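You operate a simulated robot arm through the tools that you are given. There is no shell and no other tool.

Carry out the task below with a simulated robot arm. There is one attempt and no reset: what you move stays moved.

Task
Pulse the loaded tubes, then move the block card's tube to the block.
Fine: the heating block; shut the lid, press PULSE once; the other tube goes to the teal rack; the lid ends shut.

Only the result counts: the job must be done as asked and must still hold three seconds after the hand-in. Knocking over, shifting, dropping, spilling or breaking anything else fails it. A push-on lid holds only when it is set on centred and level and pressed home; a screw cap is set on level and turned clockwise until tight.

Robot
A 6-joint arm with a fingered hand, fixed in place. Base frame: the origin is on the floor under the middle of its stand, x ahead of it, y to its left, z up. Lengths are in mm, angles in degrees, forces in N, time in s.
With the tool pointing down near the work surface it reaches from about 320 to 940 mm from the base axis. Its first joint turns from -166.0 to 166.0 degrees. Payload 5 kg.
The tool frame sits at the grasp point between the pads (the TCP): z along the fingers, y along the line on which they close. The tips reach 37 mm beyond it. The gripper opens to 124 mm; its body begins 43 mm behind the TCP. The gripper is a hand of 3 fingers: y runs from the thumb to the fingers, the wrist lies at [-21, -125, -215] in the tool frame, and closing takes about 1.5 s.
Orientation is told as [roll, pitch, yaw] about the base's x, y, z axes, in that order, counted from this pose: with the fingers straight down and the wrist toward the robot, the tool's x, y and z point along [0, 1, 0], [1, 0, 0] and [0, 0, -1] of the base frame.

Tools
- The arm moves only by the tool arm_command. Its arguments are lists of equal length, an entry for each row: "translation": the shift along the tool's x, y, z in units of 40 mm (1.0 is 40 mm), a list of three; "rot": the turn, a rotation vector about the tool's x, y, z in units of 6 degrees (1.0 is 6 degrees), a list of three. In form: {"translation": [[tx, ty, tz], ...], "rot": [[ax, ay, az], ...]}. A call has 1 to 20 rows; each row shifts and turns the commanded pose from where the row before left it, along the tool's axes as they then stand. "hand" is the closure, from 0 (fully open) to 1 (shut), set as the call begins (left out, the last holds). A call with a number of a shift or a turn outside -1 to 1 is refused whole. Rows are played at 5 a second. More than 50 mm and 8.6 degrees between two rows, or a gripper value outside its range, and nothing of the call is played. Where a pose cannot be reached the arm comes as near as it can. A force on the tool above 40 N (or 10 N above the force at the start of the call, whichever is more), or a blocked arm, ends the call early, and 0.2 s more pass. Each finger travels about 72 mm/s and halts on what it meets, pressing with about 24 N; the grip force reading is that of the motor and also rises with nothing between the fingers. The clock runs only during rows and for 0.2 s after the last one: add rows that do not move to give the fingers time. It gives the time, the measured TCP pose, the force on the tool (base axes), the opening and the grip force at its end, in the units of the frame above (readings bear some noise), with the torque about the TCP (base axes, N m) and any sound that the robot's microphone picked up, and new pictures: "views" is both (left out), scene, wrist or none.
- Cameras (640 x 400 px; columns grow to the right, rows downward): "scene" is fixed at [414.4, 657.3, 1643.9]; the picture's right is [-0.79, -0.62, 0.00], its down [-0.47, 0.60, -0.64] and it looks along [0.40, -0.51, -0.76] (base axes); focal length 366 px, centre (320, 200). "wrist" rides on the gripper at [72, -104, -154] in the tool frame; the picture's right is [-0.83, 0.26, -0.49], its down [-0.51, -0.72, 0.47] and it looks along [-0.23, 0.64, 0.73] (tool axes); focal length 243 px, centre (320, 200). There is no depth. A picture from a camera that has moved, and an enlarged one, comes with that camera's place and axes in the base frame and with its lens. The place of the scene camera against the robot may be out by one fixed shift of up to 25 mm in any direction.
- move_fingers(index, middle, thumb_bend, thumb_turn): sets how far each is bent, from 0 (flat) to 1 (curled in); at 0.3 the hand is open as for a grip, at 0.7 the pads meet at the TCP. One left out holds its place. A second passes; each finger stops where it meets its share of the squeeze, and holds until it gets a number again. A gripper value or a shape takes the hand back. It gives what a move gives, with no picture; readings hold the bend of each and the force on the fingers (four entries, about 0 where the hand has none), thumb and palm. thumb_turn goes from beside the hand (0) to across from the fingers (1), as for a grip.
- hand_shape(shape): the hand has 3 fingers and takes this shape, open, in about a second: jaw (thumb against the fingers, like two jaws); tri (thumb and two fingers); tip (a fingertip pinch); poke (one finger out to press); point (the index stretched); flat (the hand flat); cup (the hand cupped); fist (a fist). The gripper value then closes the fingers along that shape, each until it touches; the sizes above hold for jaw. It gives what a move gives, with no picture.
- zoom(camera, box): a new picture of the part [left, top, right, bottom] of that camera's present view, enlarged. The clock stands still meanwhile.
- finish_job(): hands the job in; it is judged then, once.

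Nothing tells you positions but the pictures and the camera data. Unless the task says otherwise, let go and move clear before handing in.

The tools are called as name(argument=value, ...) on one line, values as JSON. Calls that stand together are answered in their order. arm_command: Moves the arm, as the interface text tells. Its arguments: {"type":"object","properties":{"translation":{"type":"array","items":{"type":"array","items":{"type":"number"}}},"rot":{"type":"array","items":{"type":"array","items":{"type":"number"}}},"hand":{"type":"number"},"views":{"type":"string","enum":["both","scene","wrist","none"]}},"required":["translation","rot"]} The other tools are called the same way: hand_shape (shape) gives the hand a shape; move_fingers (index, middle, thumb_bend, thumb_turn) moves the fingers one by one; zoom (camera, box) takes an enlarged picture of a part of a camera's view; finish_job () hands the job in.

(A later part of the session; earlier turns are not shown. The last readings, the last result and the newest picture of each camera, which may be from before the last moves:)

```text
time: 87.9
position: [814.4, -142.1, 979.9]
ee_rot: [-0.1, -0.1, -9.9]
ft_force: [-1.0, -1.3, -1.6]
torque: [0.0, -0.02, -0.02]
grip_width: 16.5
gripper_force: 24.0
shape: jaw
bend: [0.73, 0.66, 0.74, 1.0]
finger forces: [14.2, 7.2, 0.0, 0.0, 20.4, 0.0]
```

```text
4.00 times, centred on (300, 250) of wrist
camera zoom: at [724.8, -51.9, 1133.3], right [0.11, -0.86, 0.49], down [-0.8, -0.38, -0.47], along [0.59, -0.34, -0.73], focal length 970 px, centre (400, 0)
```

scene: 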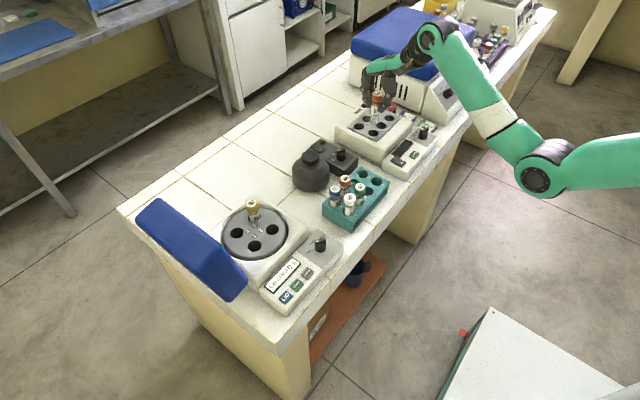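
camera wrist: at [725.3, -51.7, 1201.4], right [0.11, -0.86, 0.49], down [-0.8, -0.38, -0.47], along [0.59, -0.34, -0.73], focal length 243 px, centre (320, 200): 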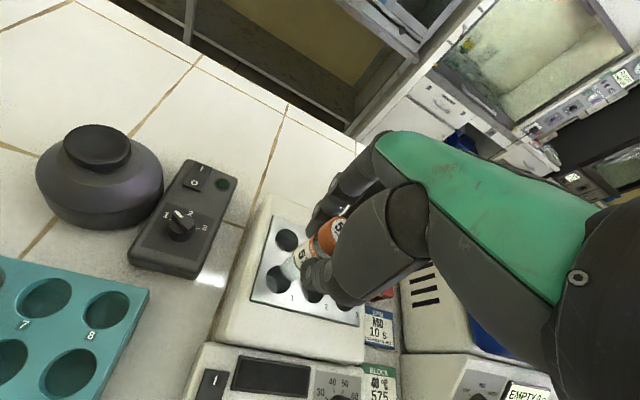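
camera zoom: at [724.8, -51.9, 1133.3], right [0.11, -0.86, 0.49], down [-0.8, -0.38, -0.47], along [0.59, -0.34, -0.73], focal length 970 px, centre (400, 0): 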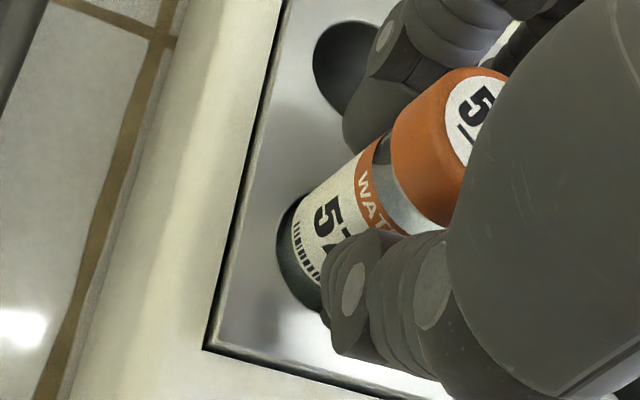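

About 37 mm deep and still no contact. Continuing in smaller steps.

arm_command(translation=[[0, 0, 0.1], [0, 0, 0.1], [0, 0, 0]], rot=[[0, 0, 0], [0, 0, 0], [0, 0, 0]], views="none")

zoom(camera="scene", box=[350, 90, 400, 140])

```text
time: 88.7
position: [814.3, -141.5, 973.8]
ee_rot: [-0.1, -0.1, -9.9]
ft_force: [0.2, -0.1, -4.1]
torque: [-0.03, -0.01, -0.01]
grip_width: 16.5
gripper_force: 23.7
shape: jaw
bend: [0.73, 0.66, 0.74, 1.0]
finger forces: [14.0, 7.3, 0.0, 0.1, 20.3, 0.1]
```

```text
8.00 times, centred on (375, 115) of scene
camera zoom: at [414.4, 657.3, 1643.9], right [-0.79, -0.62, 0.0], down [-0.47, 0.6, -0.64], along [0.4, -0.51, -0.76], focal length 2924 px, centre (-120, 880)
```

zoom: 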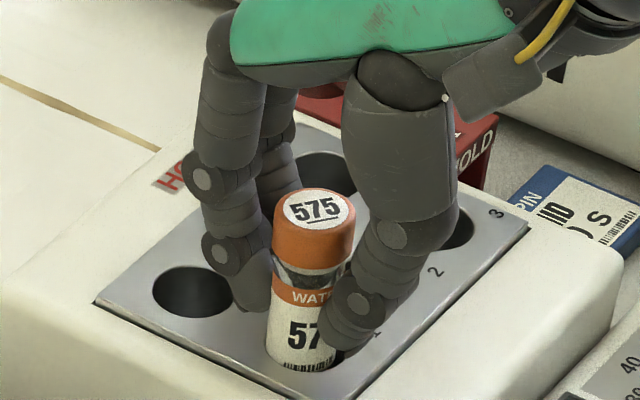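

A small force appeared (−4 N in z). I'll hold still and re-read it.

arm_command(translation=[[0, 0, 0], [0, 0, 0], [0, 0, 0]], rot=[[0, 0, 0], [0, 0, 0], [0, 0, 0]], views="none")

zoom(camera="wrist", box=[220, 180, 380, 320])

```text
time: 89.5
position: [814.5, -141.2, 974.0]
ee_rot: [-0.1, 0.0, -10.0]
ft_force: [0.0, -0.3, -4.4]
torque: [-0.03, 0.01, -0.02]
grip_width: 16.2
gripper_force: 24.0
shape: jaw
bend: [0.73, 0.66, 0.74, 1.0]
finger forces: [14.2, 7.3, 0.0, 0.0, 20.2, 0.0]
```

```text
2.86 times, centred on (300, 250) of wrist
camera zoom: at [724.9, -51.5, 1125.5], right [0.11, -0.86, 0.49], down [-0.8, -0.38, -0.47], along [0.59, -0.34, -0.73], focal length 693 px, centre (377, 57)
```

zoom: 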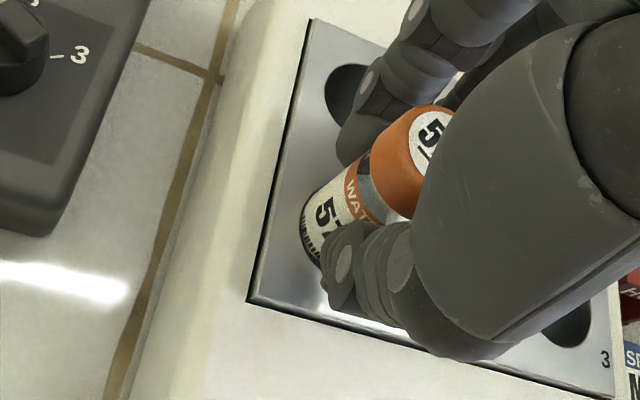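

The reading is a steady slight downward pull, consistent with the socket seating the tube. I'll go another 4 mm and see whether it bottoms out.

arm_command(translation=[[0, 0, 0.1], [0, 0, 0]], rot=[[0, 0, 0], [0, 0, 0]], views="none")

zoom(camera="scene", box=[350, 90, 400, 140])

```text
time: 90.1
position: [813.9, -141.4, 969.8]
ee_rot: [-0.1, 0.0, -9.9]
ft_force: [-0.2, -0.2, -2.9]
torque: [-0.04, -0.03, 0.02]
grip_width: 16.3
gripper_force: 23.6
shape: jaw
bend: [0.73, 0.66, 0.74, 1.0]
finger forces: [14.1, 7.2, 0.0, 0.1, 20.4, 0.0]
```

```text
8.00 times, centred on (375, 115) of scene
camera zoom: at [414.4, 657.3, 1643.9], right [-0.79, -0.62, 0.0], down [-0.47, 0.6, -0.64], along [0.4, -0.51, -0.76], focal length 2924 px, centre (-120, 880)
```

zoom: 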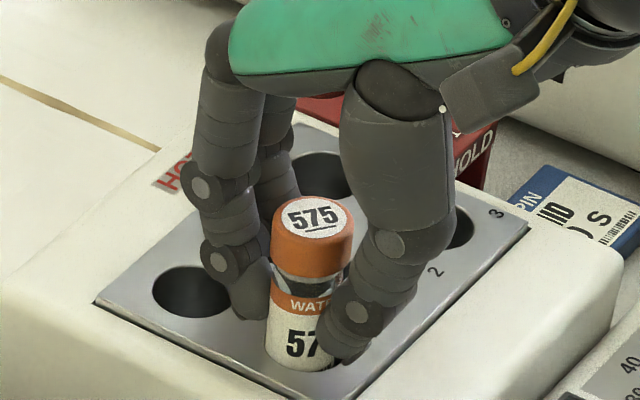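

Still descending freely. Another 3 mm, then release.

arm_command(translation=[[0, 0, 0.08], [0, 0, 0]], rot=[[0, 0, 0], [0, 0, 0]], views="none")

```text
time: 90.7
position: [815.1, -140.6, 967.3]
ee_rot: [-0.1, -0.2, -9.8]
ft_force: [-0.1, -0.9, 3.1]
torque: [-0.01, 0.04, 0.0]
grip_width: 16.7
gripper_force: 23.6
shape: jaw
bend: [0.73, 0.66, 0.74, 1.0]
finger forces: [14.1, 7.6, 0.0, 0.1, 21.3, 0.0]
```

The tube has bottomed out (force turned to +3 N). Releasing by opening the hand part-way.

arm_command(translation=[[0, 0, 0], [0, 0, 0], [0, 0, 0], [0, 0, 0], [0, 0, 0], [0, 0, 0]], rot=[[0, 0, 0], [0, 0, 0], [0, 0, 0], [0, 0, 0], [0, 0, 0], [0, 0, 0]], hand=0.4, views="none")

zoom(camera="scene", box=[350, 90, 400, 140])

zoom(camera="wrist", box=[220, 180, 380, 320])

```text
time: 92.1
position: [814.3, -140.0, 966.8]
ee_rot: [-0.2, 0.0, -9.9]
ft_force: [0.7, 1.0, 0.3]
torque: [0.01, -0.01, 0.02]
grip_width: 73.9
gripper_force: 0.0
shape: jaw
bend: [0.73, 0.41, 0.65, 1.0]
finger forces: [0.0, 0.0, 0.0, 0.1, 0.0, 0.1]
```

```text
8.00 times, centred on (375, 115) of scene
camera zoom: at [414.4, 657.3, 1643.9], right [-0.79, -0.62, 0.0], down [-0.47, 0.6, -0.64], along [0.4, -0.51, -0.76], focal length 2924 px, centre (-120, 880)
```

zoom: 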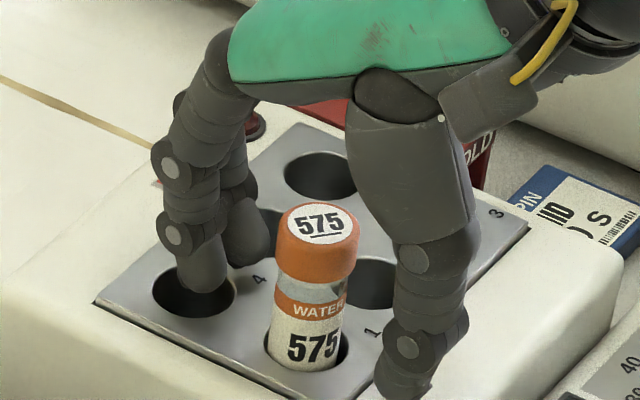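

```text
2.86 times, centred on (300, 250) of wrist
camera zoom: at [724.9, -51.3, 1118.2], right [0.11, -0.86, 0.49], down [-0.8, -0.38, -0.47], along [0.59, -0.34, -0.73], focal length 693 px, centre (377, 57)
```

zoom: 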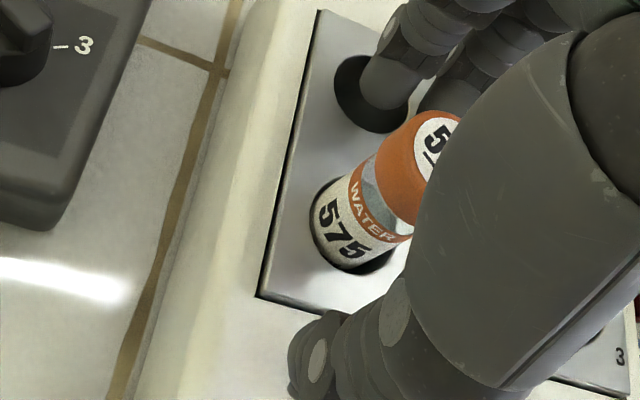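

Tube 575 stands in block hole 1. I'll lift straight up and away.

arm_command(translation=[[0, 0, -0.4], [0, 0, -0.8], [0, 0, -0.9], [0, 0, -0.3], [0, 0, 0]], rot=[[0, 0, 0], [0, 0, 0], [0, 0, 0], [0, 0, 0], [0, 0, 0]])

zoom(camera="scene", box=[320, 70, 440, 170])

```text
time: 93.3
position: [814.3, -139.9, 1062.5]
ee_rot: [-0.1, -0.1, -9.8]
ft_force: [-0.1, -0.4, 0.0]
torque: [0.0, -0.03, 0.0]
grip_width: 74.0
gripper_force: 0.0
shape: jaw
bend: [0.73, 0.41, 0.65, 1.0]
finger forces: [0.0, 0.0, 0.0, 0.0, 0.1, 0.0]
camera wrist: at [724.9, -50.8, 1213.8], right [0.11, -0.86, 0.49], down [-0.8, -0.38, -0.47], along [0.59, -0.34, -0.73], focal length 243 px, centre (320, 200)
```

scene: 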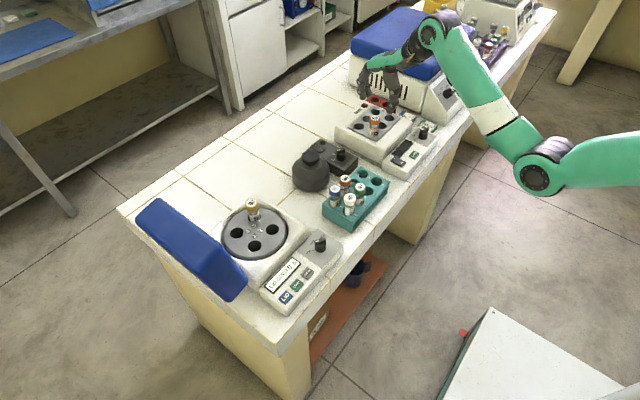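
wrist: 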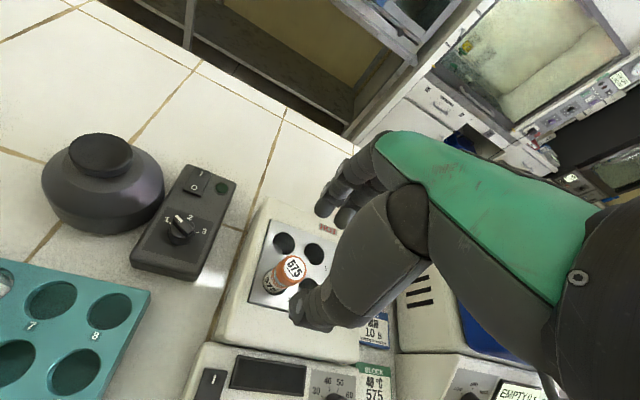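

```text
4.00 times, centred on (380, 120) of scene
camera zoom: at [414.4, 657.3, 1643.9], right [-0.79, -0.62, 0.0], down [-0.47, 0.6, -0.64], along [0.4, -0.51, -0.76], focal length 1462 px, centre (80, 520)
```

zoom: 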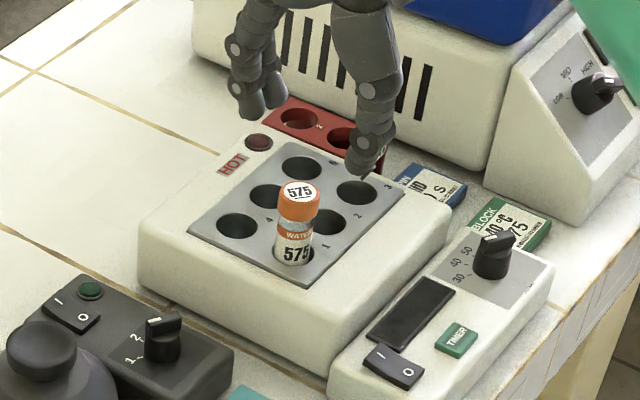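

575 is well seated in hole 1. While here I'll grab a zoom of the free rack holes for measuring.

zoom(camera="wrist", box=[0, 240, 180, 400])

```text
2.50 times, centred on (90, 320) of wrist
camera zoom: at [724.9, -50.8, 1213.8], right [0.11, -0.86, 0.49], down [-0.8, -0.38, -0.47], along [0.59, -0.34, -0.73], focal length 606 px, centre (895, -100)
```

zoom: 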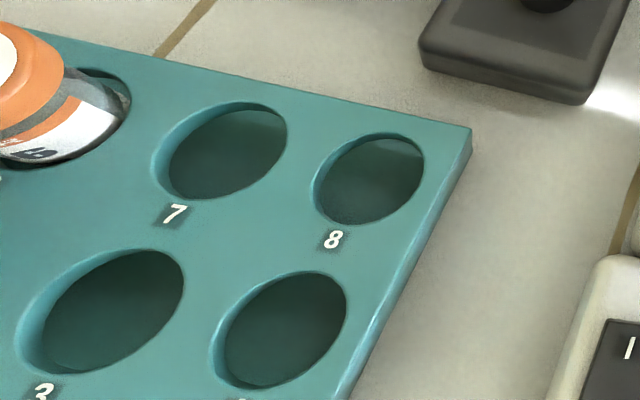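

Rack free slots measured: slot 4 ≈ (707, 4), slot 8 ≈ (754, 4), top z ≈ 901. I'll put 563 into slot 4. Now going back toward the centrifuge along the clear corridor.

arm_command(translation=[[0, -0.88, -0.14], [0, -0.88, -0.14], [0, -0.88, -0.14], [0, -0.88, -0.14], [0, -0.88, -0.14], [0.985, -0.172, 0], [0.985, -0.172, 0], [0.985, -0.172, 0], [0.985, -0.172, 0], [0.985, -0.172, 0], [0.985, -0.172, 0], [0.985, -0.172, 0], [0.985, -0.172, 0], [0.985, -0.172, 0], [0, 0, 0], [0, 0, 0], [0, 0, 0], [0, 0, 0], [0, 0, 0], [0, 0, 0]], rot=[[0, 0, 0], [0, 0, 0], [0, 0, 0], [0, 0, 0], [0, 0, 0], [0, 0, 0], [0, 0, 0], [0, 0, 0], [0, 0, 0], [0, 0, 0], [0, 0, 0], [0, 0, 0], [0, 0, 0], [0, 0, 0], [0, 0, -1], [0, 0, -1], [0, 0, -1], [0, 0, -1], [0, 0, -1], [0, 0, 0]])

zoom(camera="wrist", box=[140, 60, 360, 240])

```text
time: 97.5
position: [641.6, 249.8, 1089.9]
ee_rot: [-0.2, 0.0, 20.1]
ft_force: [-0.1, 1.3, 0.4]
torque: [0.03, 0.0, 0.03]
grip_width: 74.2
gripper_force: 0.1
shape: jaw
bend: [0.73, 0.41, 0.65, 1.0]
finger forces: [0.1, 0.0, 0.0, 0.0, 0.0, 0.0]
camera wrist: at [519.4, 282.0, 1241.6], right [0.53, -0.69, 0.5], down [-0.5, -0.73, -0.47], along [0.68, 0.0, -0.73], focal length 243 px, centre (320, 200)
```

scene: 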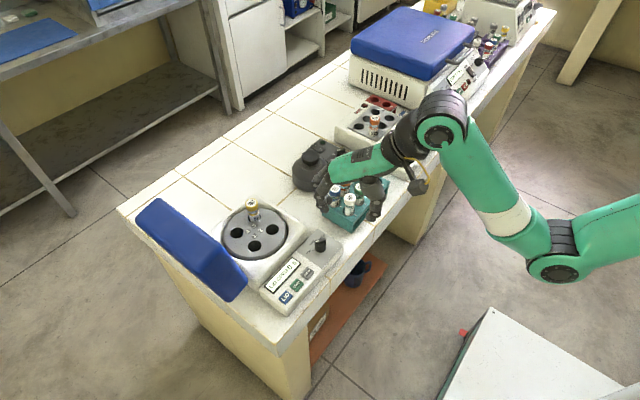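
wrist: 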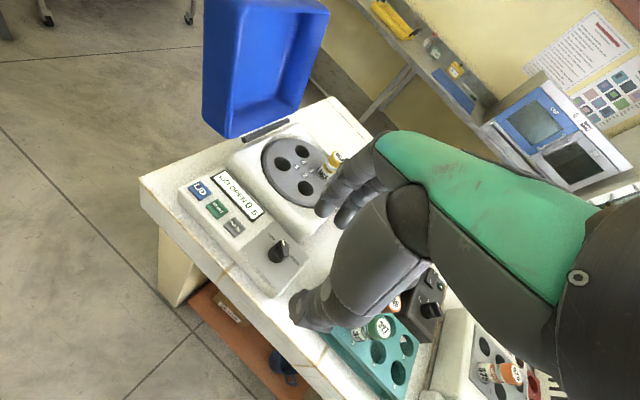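

```text
2.22 times, centred on (250, 150) of wrist
camera zoom: at [519.4, 282.0, 1241.6], right [0.53, -0.69, 0.5], down [-0.5, -0.73, -0.47], along [0.68, 0.0, -0.73], focal length 539 px, centre (476, 311)
```

zoom: 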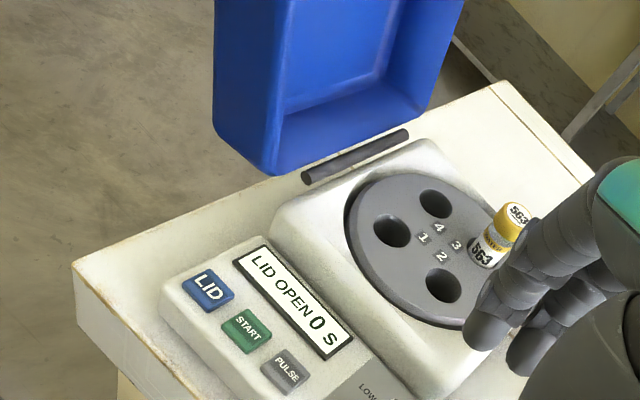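

563's cap is at about (873, 316, 979). Tilting 10° and hovering above it.

arm_command(translation=[[0, 0, 0], [0, 0, 0], [-0.062, 0.82, 0.289], [-0.062, 0.82, 0.289], [-0.062, 0.82, 0.289], [-0.062, 0.82, 0.289], [-0.062, 0.82, 0.289], [-0.062, 0.82, 0.289], [-0.062, 0.82, 0.289], [0, 0, 0]], rot=[[-0.84, 0, 0], [-0.84, 0, 0], [0, 0, 0], [0, 0, 0], [0, 0, 0], [0, 0, 0], [0, 0, 0], [0, 0, 0], [0, 0, 0], [0, 0, 0]])

zoom(camera="wrist", box=[180, 160, 420, 340])

zoom(camera="scene", box=[180, 150, 340, 290])

```text
time: 99.7
position: [872.3, 315.6, 1050.0]
ee_rot: [-0.2, -10.2, 20.1]
ft_force: [0.5, 0.5, 1.0]
torque: [0.02, 0.01, 0.0]
grip_width: 74.2
gripper_force: 0.0
shape: jaw
bend: [0.73, 0.41, 0.65, 1.0]
finger forces: [0.1, 0.0, 0.0, 0.0, 0.0, 0.1]
camera wrist: at [727.1, 339.2, 1181.3], right [0.45, -0.72, 0.53], down [-0.41, -0.69, -0.59], along [0.79, 0.04, -0.61], focal length 243 px, centre (320, 200)
```

scene: 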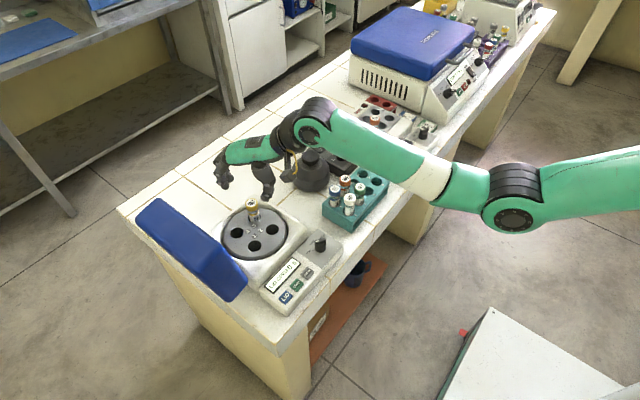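
wrist: 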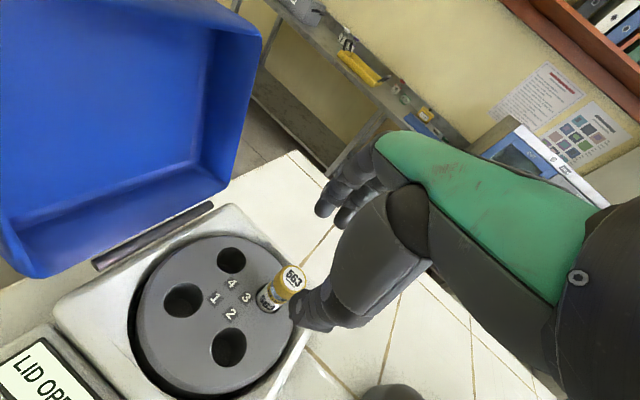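

```text
2.22 times, centred on (300, 250) of wrist
camera zoom: at [727.1, 339.2, 1181.3], right [0.45, -0.72, 0.53], down [-0.41, -0.69, -0.59], along [0.79, 0.04, -0.61], focal length 539 px, centre (364, 89)
```

zoom: 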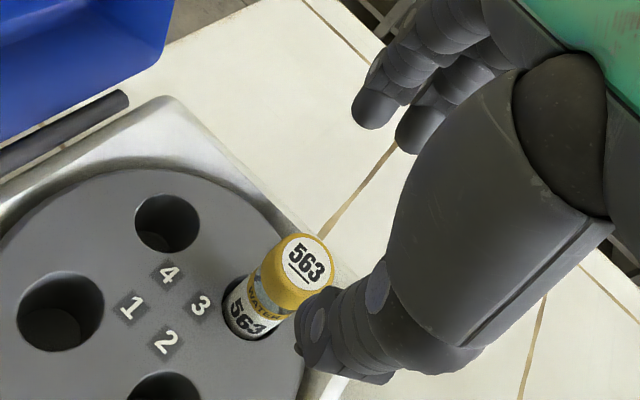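

```text
2.86 times, centred on (260, 220) of scene
camera zoom: at [414.4, 657.3, 1643.9], right [-0.79, -0.62, 0.0], down [-0.47, 0.6, -0.64], along [0.4, -0.51, -0.76], focal length 1044 px, centre (491, 143)
```

zoom: 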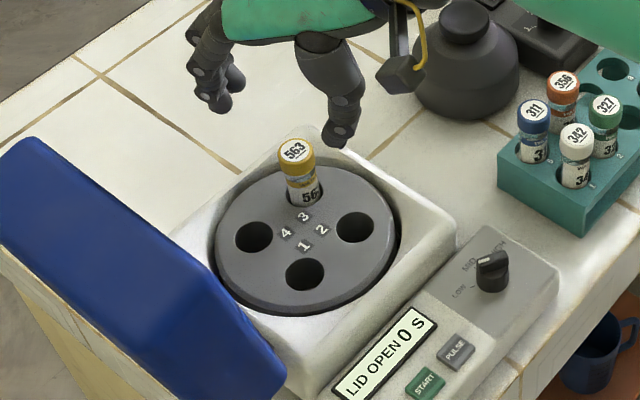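

563's cap computes to (873, 316), directly below the TCP. Levelling the hand to vertical here.

arm_command(translation=[[0, 0, 0], [0, 0, 0], [0, 0, 0]], rot=[[0.85, 0, 0], [0.85, 0, 0], [0, 0, 0]], views="none")

zoom(camera="wrist", box=[180, 160, 420, 340])

```text
time: 100.5
position: [873.1, 314.3, 1050.5]
ee_rot: [-0.2, 0.2, 20.0]
ft_force: [1.1, 0.2, -0.5]
torque: [-0.01, 0.01, -0.01]
grip_width: 74.4
gripper_force: 0.1
shape: jaw
bend: [0.73, 0.41, 0.65, 1.0]
finger forces: [0.0, 0.0, 0.1, 0.0, 0.0, 0.0]
```

```text
2.22 times, centred on (300, 250) of wrist
camera zoom: at [750.9, 347.9, 1202.1], right [0.53, -0.69, 0.49], down [-0.5, -0.73, -0.47], along [0.68, 0.0, -0.73], focal length 539 px, centre (364, 89)
```

zoom: 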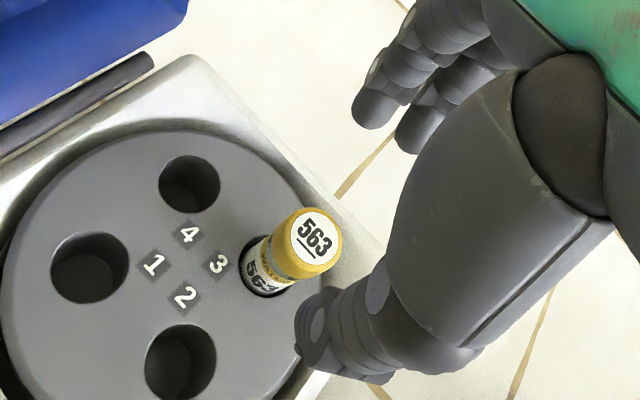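

The tube is within 1.5 mm of the tool axis. Descending to straddle it.

arm_command(translation=[[-0.02, 0.02, 0.5], [0, 0, 0.5], [0, 0, 0.4], [0, 0, 0]], rot=[[0, 0, 0], [0, 0, 0], [0, 0, 0], [0, 0, 0]], views="none")

zoom(camera="wrist", box=[220, 140, 420, 320])

zoom(camera="scene", box=[200, 160, 320, 260])

```text
time: 101.5
position: [873.8, 313.7, 992.9]
ee_rot: [-0.3, 0.1, 20.1]
ft_force: [0.1, 0.2, 0.8]
torque: [-0.01, -0.01, -0.02]
grip_width: 74.2
gripper_force: 0.0
shape: jaw
bend: [0.73, 0.41, 0.65, 1.0]
finger forces: [0.1, 0.0, 0.0, 0.1, 0.0, 0.0]
```

```text
2.22 times, centred on (320, 230) of wrist
camera zoom: at [751.5, 346.2, 1145.8], right [0.53, -0.69, 0.49], down [-0.5, -0.73, -0.47], along [0.68, 0.0, -0.73], focal length 539 px, centre (320, 133)
```

zoom: 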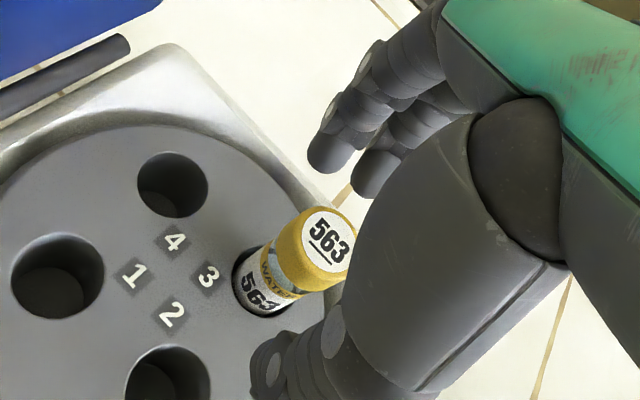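

```text
4.00 times, centred on (260, 210) of scene
camera zoom: at [414.4, 657.3, 1643.9], right [-0.79, -0.62, 0.0], down [-0.47, 0.6, -0.64], along [0.4, -0.51, -0.76], focal length 1462 px, centre (560, 160)
```

zoom: 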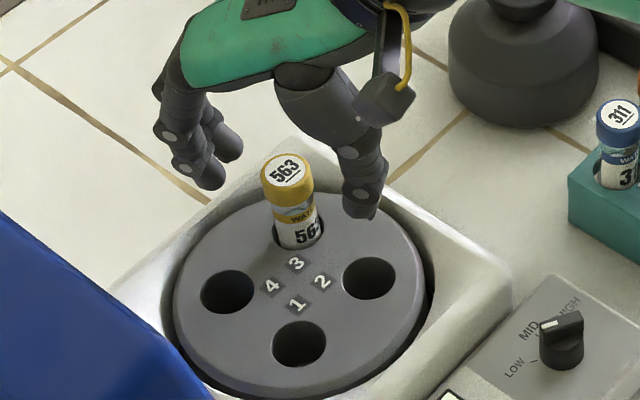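

Well centred. Because the far fingers hang over the bowl rim, I'll stop slightly higher (TCP ≈ 970) and check clearance before closing.

arm_command(translation=[[0, 0, 0.3], [0, 0, 0.28], [0, 0, 0]], rot=[[0, 0, 0], [0, 0, 0], [0, 0, 0]], views="none")

zoom(camera="wrist", box=[220, 140, 420, 320])

zoom(camera="scene", box=[200, 160, 320, 260])

```text
time: 102.3
position: [872.8, 313.8, 971.3]
ee_rot: [-0.2, 0.0, 20.1]
ft_force: [0.1, 0.0, -0.1]
torque: [-0.02, 0.01, -0.02]
grip_width: 74.4
gripper_force: 0.0
shape: jaw
bend: [0.73, 0.41, 0.65, 1.0]
finger forces: [0.1, 0.0, 0.1, 0.0, 0.0, 0.0]
```

```text
2.22 times, centred on (320, 230) of wrist
camera zoom: at [751.9, 346.2, 1122.5], right [0.53, -0.69, 0.49], down [-0.5, -0.73, -0.47], along [0.68, 0.0, -0.73], focal length 539 px, centre (320, 133)
```

zoom: 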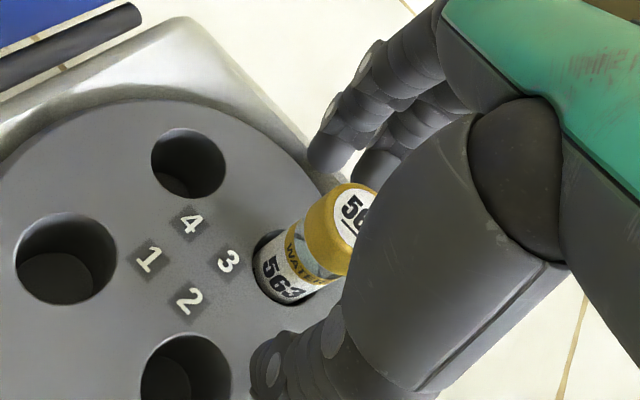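

```text
4.00 times, centred on (260, 210) of scene
camera zoom: at [414.4, 657.3, 1643.9], right [-0.79, -0.62, 0.0], down [-0.47, 0.6, -0.64], along [0.4, -0.51, -0.76], focal length 1462 px, centre (560, 160)
```

zoom: 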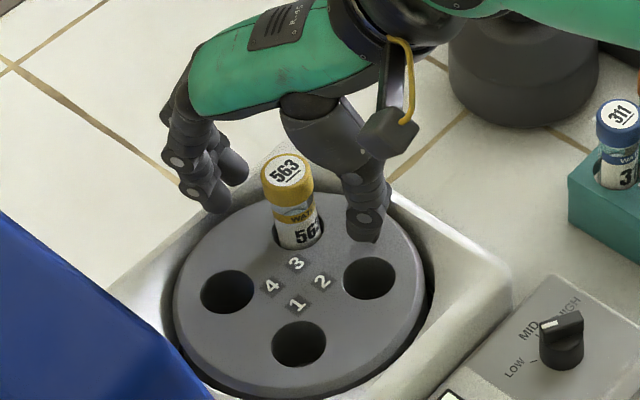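

No contact forces, and the tube is between thumb and fingers. Closing the hand now.

arm_command(translation=[[0, 0, 0], [0, 0, 0], [0, 0, 0], [0, 0, 0], [0, 0, 0], [0, 0, 0], [0, 0, 0], [0, 0, 0]], rot=[[0, 0, 0], [0, 0, 0], [0, 0, 0], [0, 0, 0], [0, 0, 0], [0, 0, 0], [0, 0, 0], [0, 0, 0]], hand=1, views="none")

zoom(camera="wrist", box=[220, 140, 420, 320])

zoom(camera="scene", box=[200, 160, 320, 260])

```text
time: 104.1
position: [873.6, 313.5, 971.2]
ee_rot: [-0.2, 0.1, 20.1]
ft_force: [-0.8, 0.5, -0.9]
torque: [-0.01, -0.02, 0.01]
grip_width: 14.7
gripper_force: 23.7
shape: jaw
bend: [0.73, 0.71, 0.74, 1.0]
finger forces: [16.9, 6.1, 0.1, 0.0, 20.5, 0.0]
```

```text
2.22 times, centred on (320, 230) of wrist
camera zoom: at [751.8, 346.2, 1122.6], right [0.53, -0.69, 0.49], down [-0.5, -0.73, -0.47], along [0.68, 0.0, -0.73], focal length 539 px, centre (320, 133)
```

zoom: 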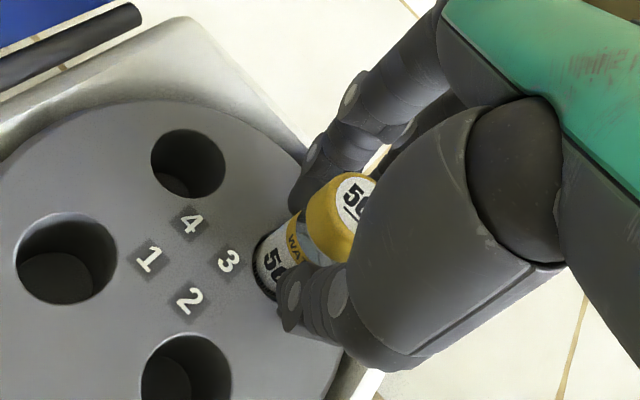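

```text
4.00 times, centred on (260, 210) of scene
camera zoom: at [414.4, 657.3, 1643.9], right [-0.79, -0.62, 0.0], down [-0.47, 0.6, -0.64], along [0.4, -0.51, -0.76], focal length 1462 px, centre (560, 160)
```

zoom: 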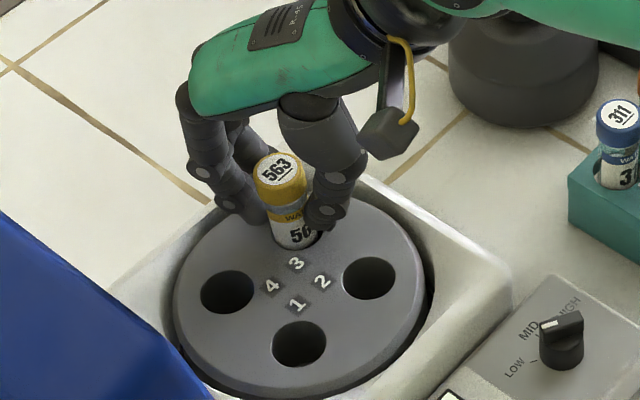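

563 is gripped (thumb 20 N, index 17 N, middle 6 N). Lifting straight up.

arm_command(translation=[[0, 0, -0.3], [0, 0, -0.35], [0, 0, 0]], rot=[[0, 0, 0], [0, 0, 0], [0, 0, 0]], views="none")

zoom(camera="scene", box=[200, 160, 320, 260])

```text
time: 104.9
position: [874.6, 314.4, 997.8]
ee_rot: [-0.3, 0.1, 20.1]
ft_force: [0.7, 0.5, -0.9]
torque: [0.02, -0.03, 0.02]
grip_width: 14.7
gripper_force: 23.8
shape: jaw
bend: [0.72, 0.71, 0.74, 1.0]
finger forces: [17.2, 6.3, 0.1, 0.0, 20.4, 0.0]
```

```text
4.00 times, centred on (260, 210) of scene
camera zoom: at [414.4, 657.3, 1643.9], right [-0.79, -0.62, 0.0], down [-0.47, 0.6, -0.64], along [0.4, -0.51, -0.76], focal length 1462 px, centre (560, 160)
```

zoom: 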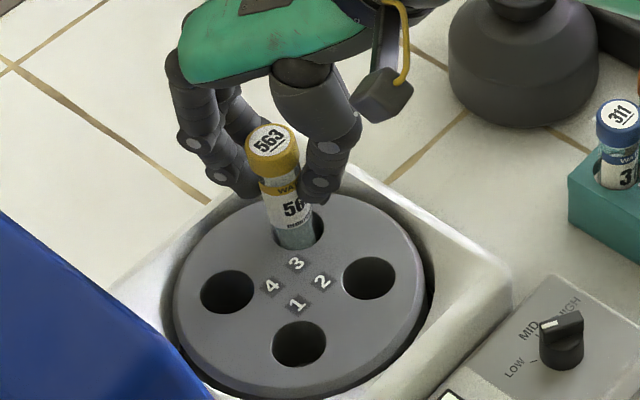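

Coming up cleanly. Continuing up another 45 mm.

arm_command(translation=[[0, 0, -0.4], [0, 0, -0.45], [0, 0, -0.28], [0, 0, 0]], rot=[[0, 0, 0], [0, 0, 0], [0, 0, 0], [0, 0, 0]], views="none")

zoom(camera="scene", box=[190, 140, 330, 260])

zoom(camera="wrist", box=[180, 140, 420, 340])

```text
time: 105.9
position: [873.1, 313.2, 1040.5]
ee_rot: [-0.2, 0.0, 20.2]
ft_force: [0.1, 0.0, -0.5]
torque: [0.0, -0.01, -0.01]
grip_width: 14.7
gripper_force: 23.8
shape: jaw
bend: [0.72, 0.71, 0.74, 1.0]
finger forces: [17.1, 6.4, 0.1, 0.0, 20.5, 0.0]
```

```text
3.33 times, centred on (260, 200) of scene
camera zoom: at [414.4, 657.3, 1643.9], right [-0.79, -0.62, 0.0], down [-0.47, 0.6, -0.64], along [0.4, -0.51, -0.76], focal length 1218 px, centre (520, 200)
```

zoom: 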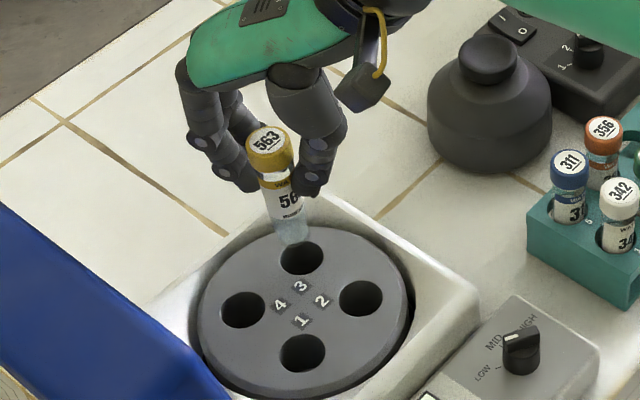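

```text
2.00 times, centred on (300, 240) of wrist
camera zoom: at [752.3, 347.0, 1193.5], right [0.53, -0.69, 0.49], down [-0.5, -0.73, -0.47], along [0.68, 0.0, -0.73], focal length 485 px, centre (360, 120)
```

zoom: 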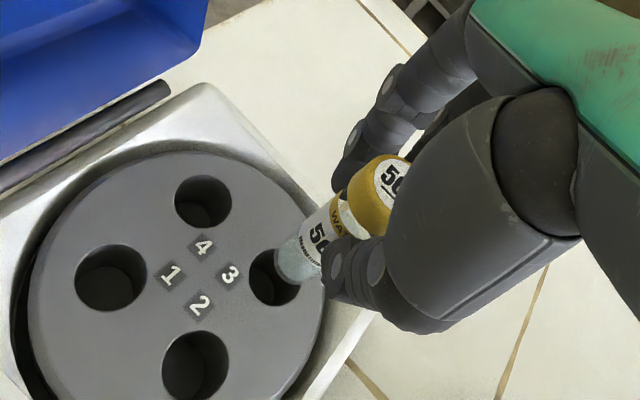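

563 is out and clear. Retracting radially, turning to yaw 0 and moving to in front of rack slot 4.

arm_command(translation=[[0, -0.6, -0.2], [0, -0.85, -0.2], [0, -0.85, -0.2], [0, -0.85, -0.2], [0, -0.85, -0.2], [0, -0.85, -0.2], [0, -0.85, -0.2], [0, -0.85, -0.2], [0, 0, 0], [0, 0, 0], [0, 0, 0], [0, 0, 0], [-0.9, 0, 0], [-0.9, 0, 0], [-0.9, 0, 0], [-0.9, 0, 0], [-0.9, 0, 0], [-0.9, 0, 0], [0, 0, 0]], rot=[[0, 0, 0], [0, 0, 0], [0, 0, 0], [0, 0, 0], [0, 0, 0], [0, 0, 0], [0, 0, 0], [0, 0, 0], [0, 0, 0.84], [0, 0, 0.84], [0, 0, 0.84], [0, 0, 0.84], [0, 0, 0], [0, 0, 0], [0, 0, 0], [0, 0, 0], [0, 0, 0], [0, 0, 0], [0, 0, 0]])

zoom(camera="wrist", box=[160, 140, 400, 340])

zoom(camera="scene", box=[300, 120, 440, 250])

```text
time: 109.9
position: [627.2, 10.4, 1106.4]
ee_rot: [-0.2, 0.0, 0.0]
ft_force: [-0.6, -0.5, -0.4]
torque: [-0.03, 0.0, 0.02]
grip_width: 14.5
gripper_force: 24.0
shape: jaw
bend: [0.72, 0.71, 0.74, 1.0]
finger forces: [17.2, 6.3, 0.0, 0.0, 20.2, 0.1]
camera wrist: at [523.6, 82.9, 1259.0], right [0.26, -0.83, 0.49], down [-0.72, -0.51, -0.47], along [0.64, -0.24, -0.73], focal length 243 px, centre (320, 200)
```

scene: 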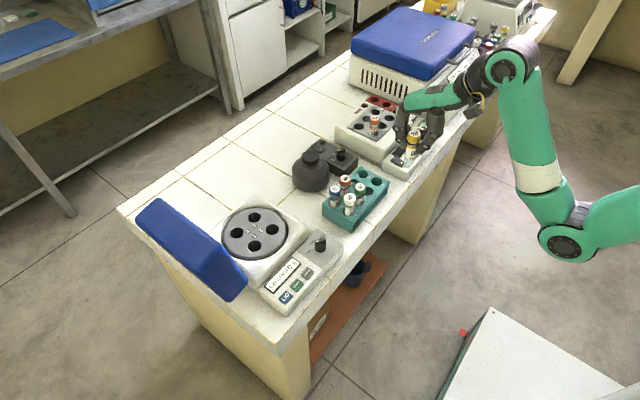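
wrist: 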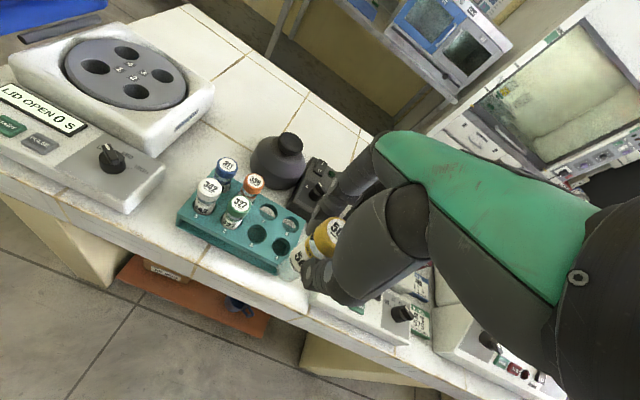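

```text
2.00 times, centred on (280, 240) of wrist
camera zoom: at [523.6, 82.9, 1259.0], right [0.26, -0.83, 0.49], down [-0.72, -0.51, -0.47], along [0.64, -0.24, -0.73], focal length 485 px, centre (400, 120)
```

zoom: 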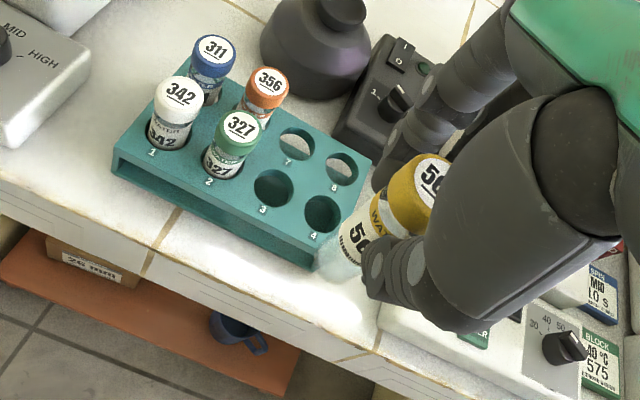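

```text
3.08 times, centred on (370, 185) of scene
camera zoom: at [414.4, 657.3, 1643.9], right [-0.79, -0.62, 0.0], down [-0.47, 0.6, -0.64], along [0.4, -0.51, -0.76], focal length 1125 px, centre (166, 246)
```

zoom: 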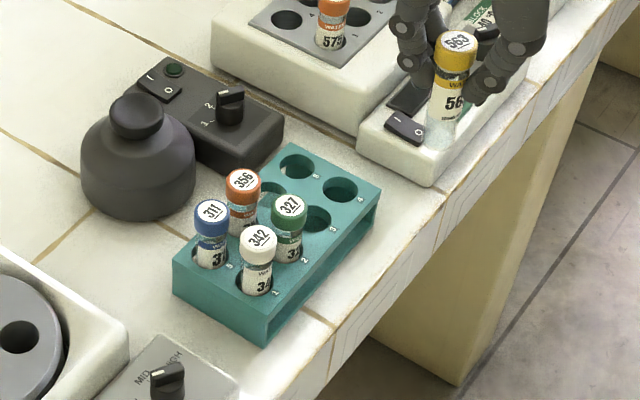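

Slot 4 re-measures at (706, 5). I'll zoom on the tube bottom to find how it sits in the hand.

zoom(camera="wrist", box=[260, 200, 360, 290])

zoom(camera="scene", box=[380, 110, 440, 170])

```text
4.44 times, centred on (310, 245) of wrist
camera zoom: at [523.6, 82.9, 1259.0], right [0.26, -0.83, 0.49], down [-0.72, -0.51, -0.47], along [0.64, -0.24, -0.73], focal length 1078 px, centre (364, 0)
```

zoom: 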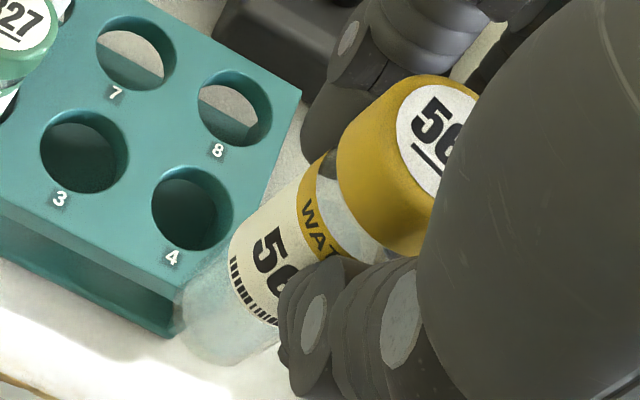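

```text
6.67 times, centred on (410, 140) of scene
camera zoom: at [414.4, 657.3, 1643.9], right [-0.79, -0.62, 0.0], down [-0.47, 0.6, -0.64], along [0.4, -0.51, -0.76], focal length 2437 px, centre (-280, 600)
```

zoom: 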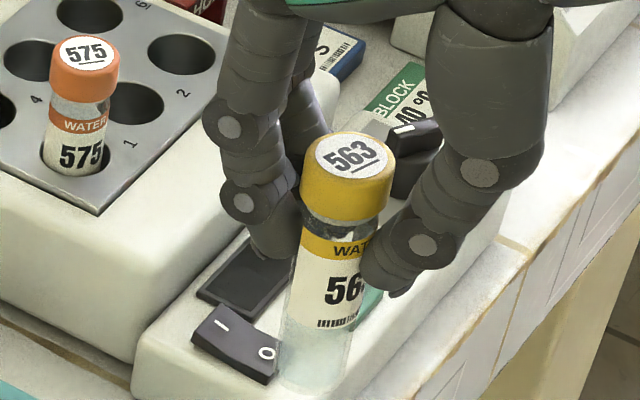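

The tube hangs about 4–5° off vertical, with its bottom toward the robot. I'll tilt the hand by −5° to compensate and re-check.

arm_command(translation=[[0, 0, 0], [0, 0, 0]], rot=[[-0.8, 0, 0], [0, 0, 0]], views="none")

zoom(camera="scene", box=[380, 110, 440, 170])

zoom(camera="wrist", box=[260, 200, 360, 290])

```text
time: 110.5
position: [627.1, 9.2, 1106.9]
ee_rot: [-0.2, -4.8, -0.1]
ft_force: [-0.7, -0.2, -0.9]
torque: [0.02, -0.01, 0.0]
grip_width: 14.7
gripper_force: 24.1
shape: jaw
bend: [0.72, 0.71, 0.74, 1.0]
finger forces: [17.2, 6.2, 0.0, 0.0, 20.1, 0.0]
```

```text
6.67 times, centred on (410, 140) of scene
camera zoom: at [414.4, 657.3, 1643.9], right [-0.79, -0.62, 0.0], down [-0.47, 0.6, -0.64], along [0.4, -0.51, -0.76], focal length 2437 px, centre (-280, 600)
```

zoom: 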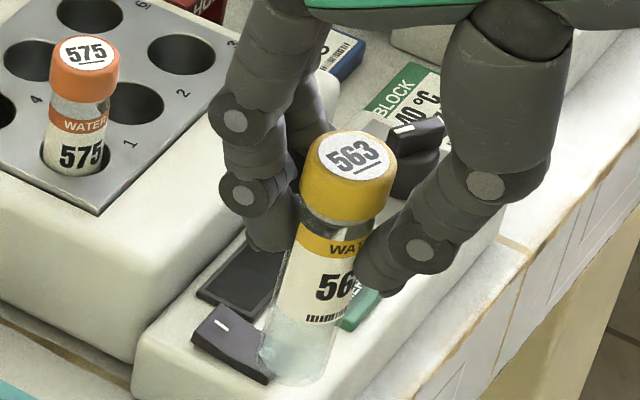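

```text
4.44 times, centred on (310, 245) of wrist
camera zoom: at [511.1, 82.9, 1249.8], right [0.22, -0.83, 0.52], down [-0.68, -0.51, -0.53], along [0.7, -0.24, -0.67], focal length 1078 px, centre (364, 0)
```

zoom: 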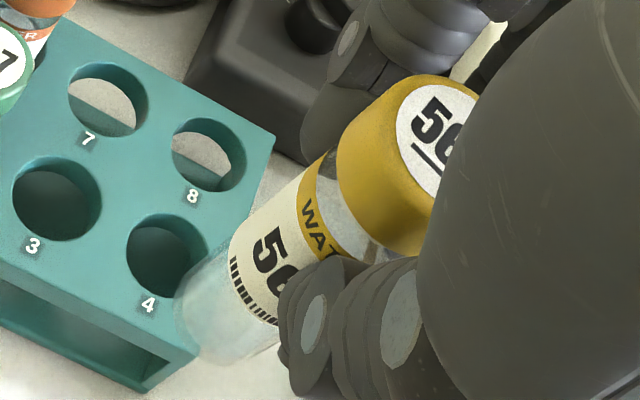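

Slightly over-corrected; I'll back off by 2° and then extend to hover over slot 4.

arm_command(translation=[[0, 0, 0], [-0.03, 0.65, 0.4], [-0.03, 0.65, 0.5], [-0.03, 0.65, 0.5], [0, 0, 0.45], [0, 0, 0]], rot=[[0.33, 0, 0], [0, 0, 0], [0, 0, 0], [0, 0, 0], [0, 0, 0], [0, 0, 0]])

zoom(camera="wrist", box=[220, 180, 360, 300])

zoom(camera="scene", box=[330, 110, 430, 210])

```text
time: 111.9
position: [709.1, 5.2, 1036.1]
ee_rot: [-0.3, -2.8, -0.1]
ft_force: [0.0, 0.2, -0.1]
torque: [-0.02, 0.03, 0.01]
grip_width: 14.5
gripper_force: 23.5
shape: jaw
bend: [0.72, 0.71, 0.74, 1.0]
finger forces: [17.3, 6.2, 0.0, 0.0, 20.2, 0.0]
camera wrist: at [599.2, 78.5, 1183.4], right [0.24, -0.83, 0.51], down [-0.7, -0.51, -0.5], along [0.68, -0.24, -0.7], focal length 243 px, centre (320, 200)
```

scene: 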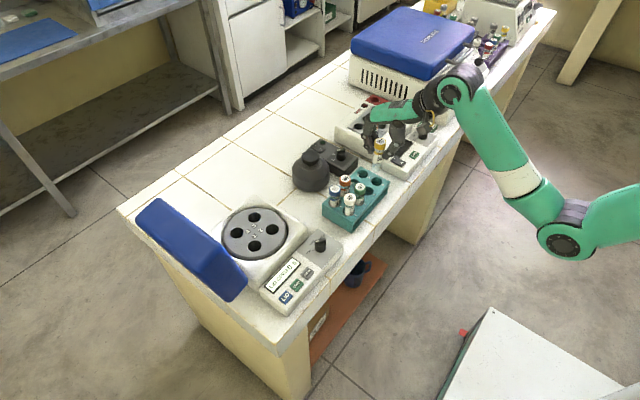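
wrist: 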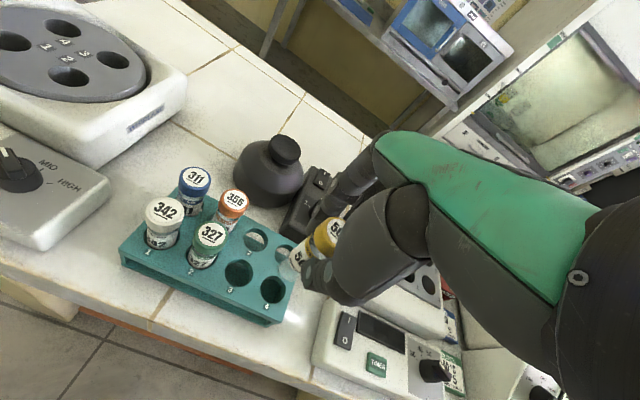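

```text
3.33 times, centred on (290, 240) of wrist
camera zoom: at [599.2, 78.5, 1183.4], right [0.24, -0.83, 0.51], down [-0.7, -0.51, -0.5], along [0.68, -0.24, -0.7], focal length 809 px, centre (420, 67)
```

zoom: 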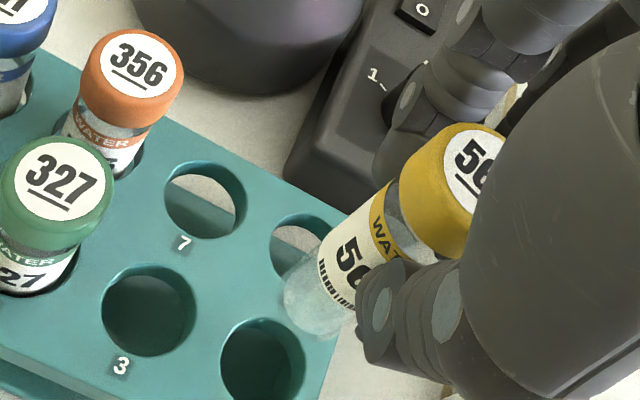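

```text
4.00 times, centred on (380, 160) of scene
camera zoom: at [414.4, 657.3, 1643.9], right [-0.79, -0.62, 0.0], down [-0.47, 0.6, -0.64], along [0.4, -0.51, -0.76], focal length 1462 px, centre (80, 360)
```

zoom: 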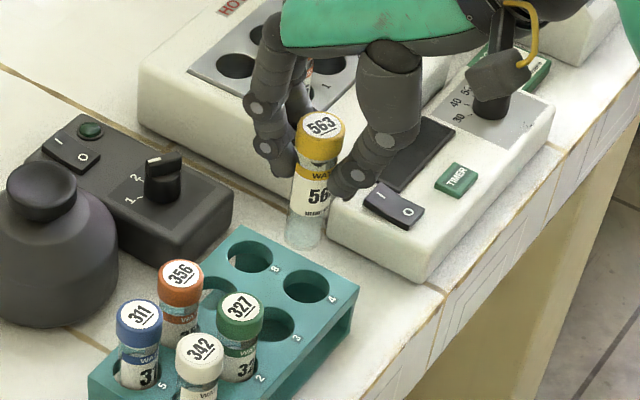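

From both views, the tube axis sits about 5 mm further out (+x) than slot 4. I'll shift by (−5, −1) and lower to about 12 mm above the rack to re-verify.

arm_command(translation=[[-0.025, -0.163, 0.3], [0, 0, 0.4], [0, 0, 0]], rot=[[0, 0, 0], [0, 0, 0], [0, 0, 0]], views="none")

zoom(camera="wrist", box=[230, 200, 350, 300])

zoom(camera="scene", box=[355, 140, 415, 200])

```text
time: 112.7
position: [703.9, 2.7, 1008.6]
ee_rot: [-0.1, -2.8, -0.1]
ft_force: [0.7, -0.5, 0.2]
torque: [0.0, -0.02, 0.0]
grip_width: 14.4
gripper_force: 23.5
shape: jaw
bend: [0.72, 0.71, 0.74, 1.0]
finger forces: [17.2, 6.2, 0.0, 0.0, 20.3, 0.0]
```

```text
4.00 times, centred on (290, 250) of wrist
camera zoom: at [593.0, 77.1, 1155.2], right [0.24, -0.83, 0.51], down [-0.7, -0.51, -0.5], along [0.68, -0.24, -0.7], focal length 970 px, centre (440, 0)
```

zoom: 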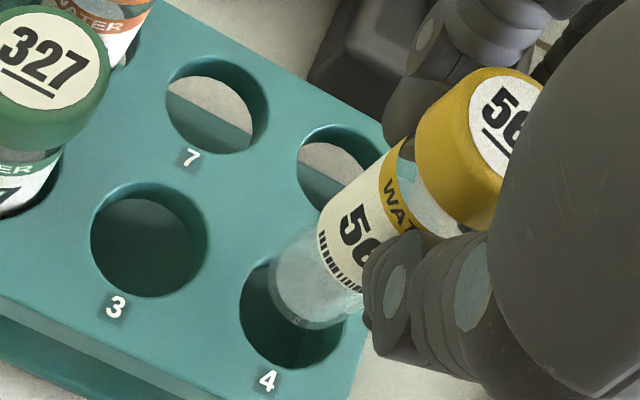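

```text
6.67 times, centred on (385, 170) of scene
camera zoom: at [414.4, 657.3, 1643.9], right [-0.79, -0.62, 0.0], down [-0.47, 0.6, -0.64], along [0.4, -0.51, -0.76], focal length 2437 px, centre (-113, 400)
```

zoom: 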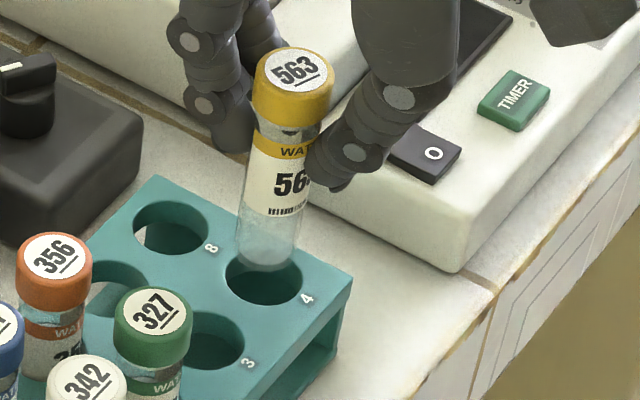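

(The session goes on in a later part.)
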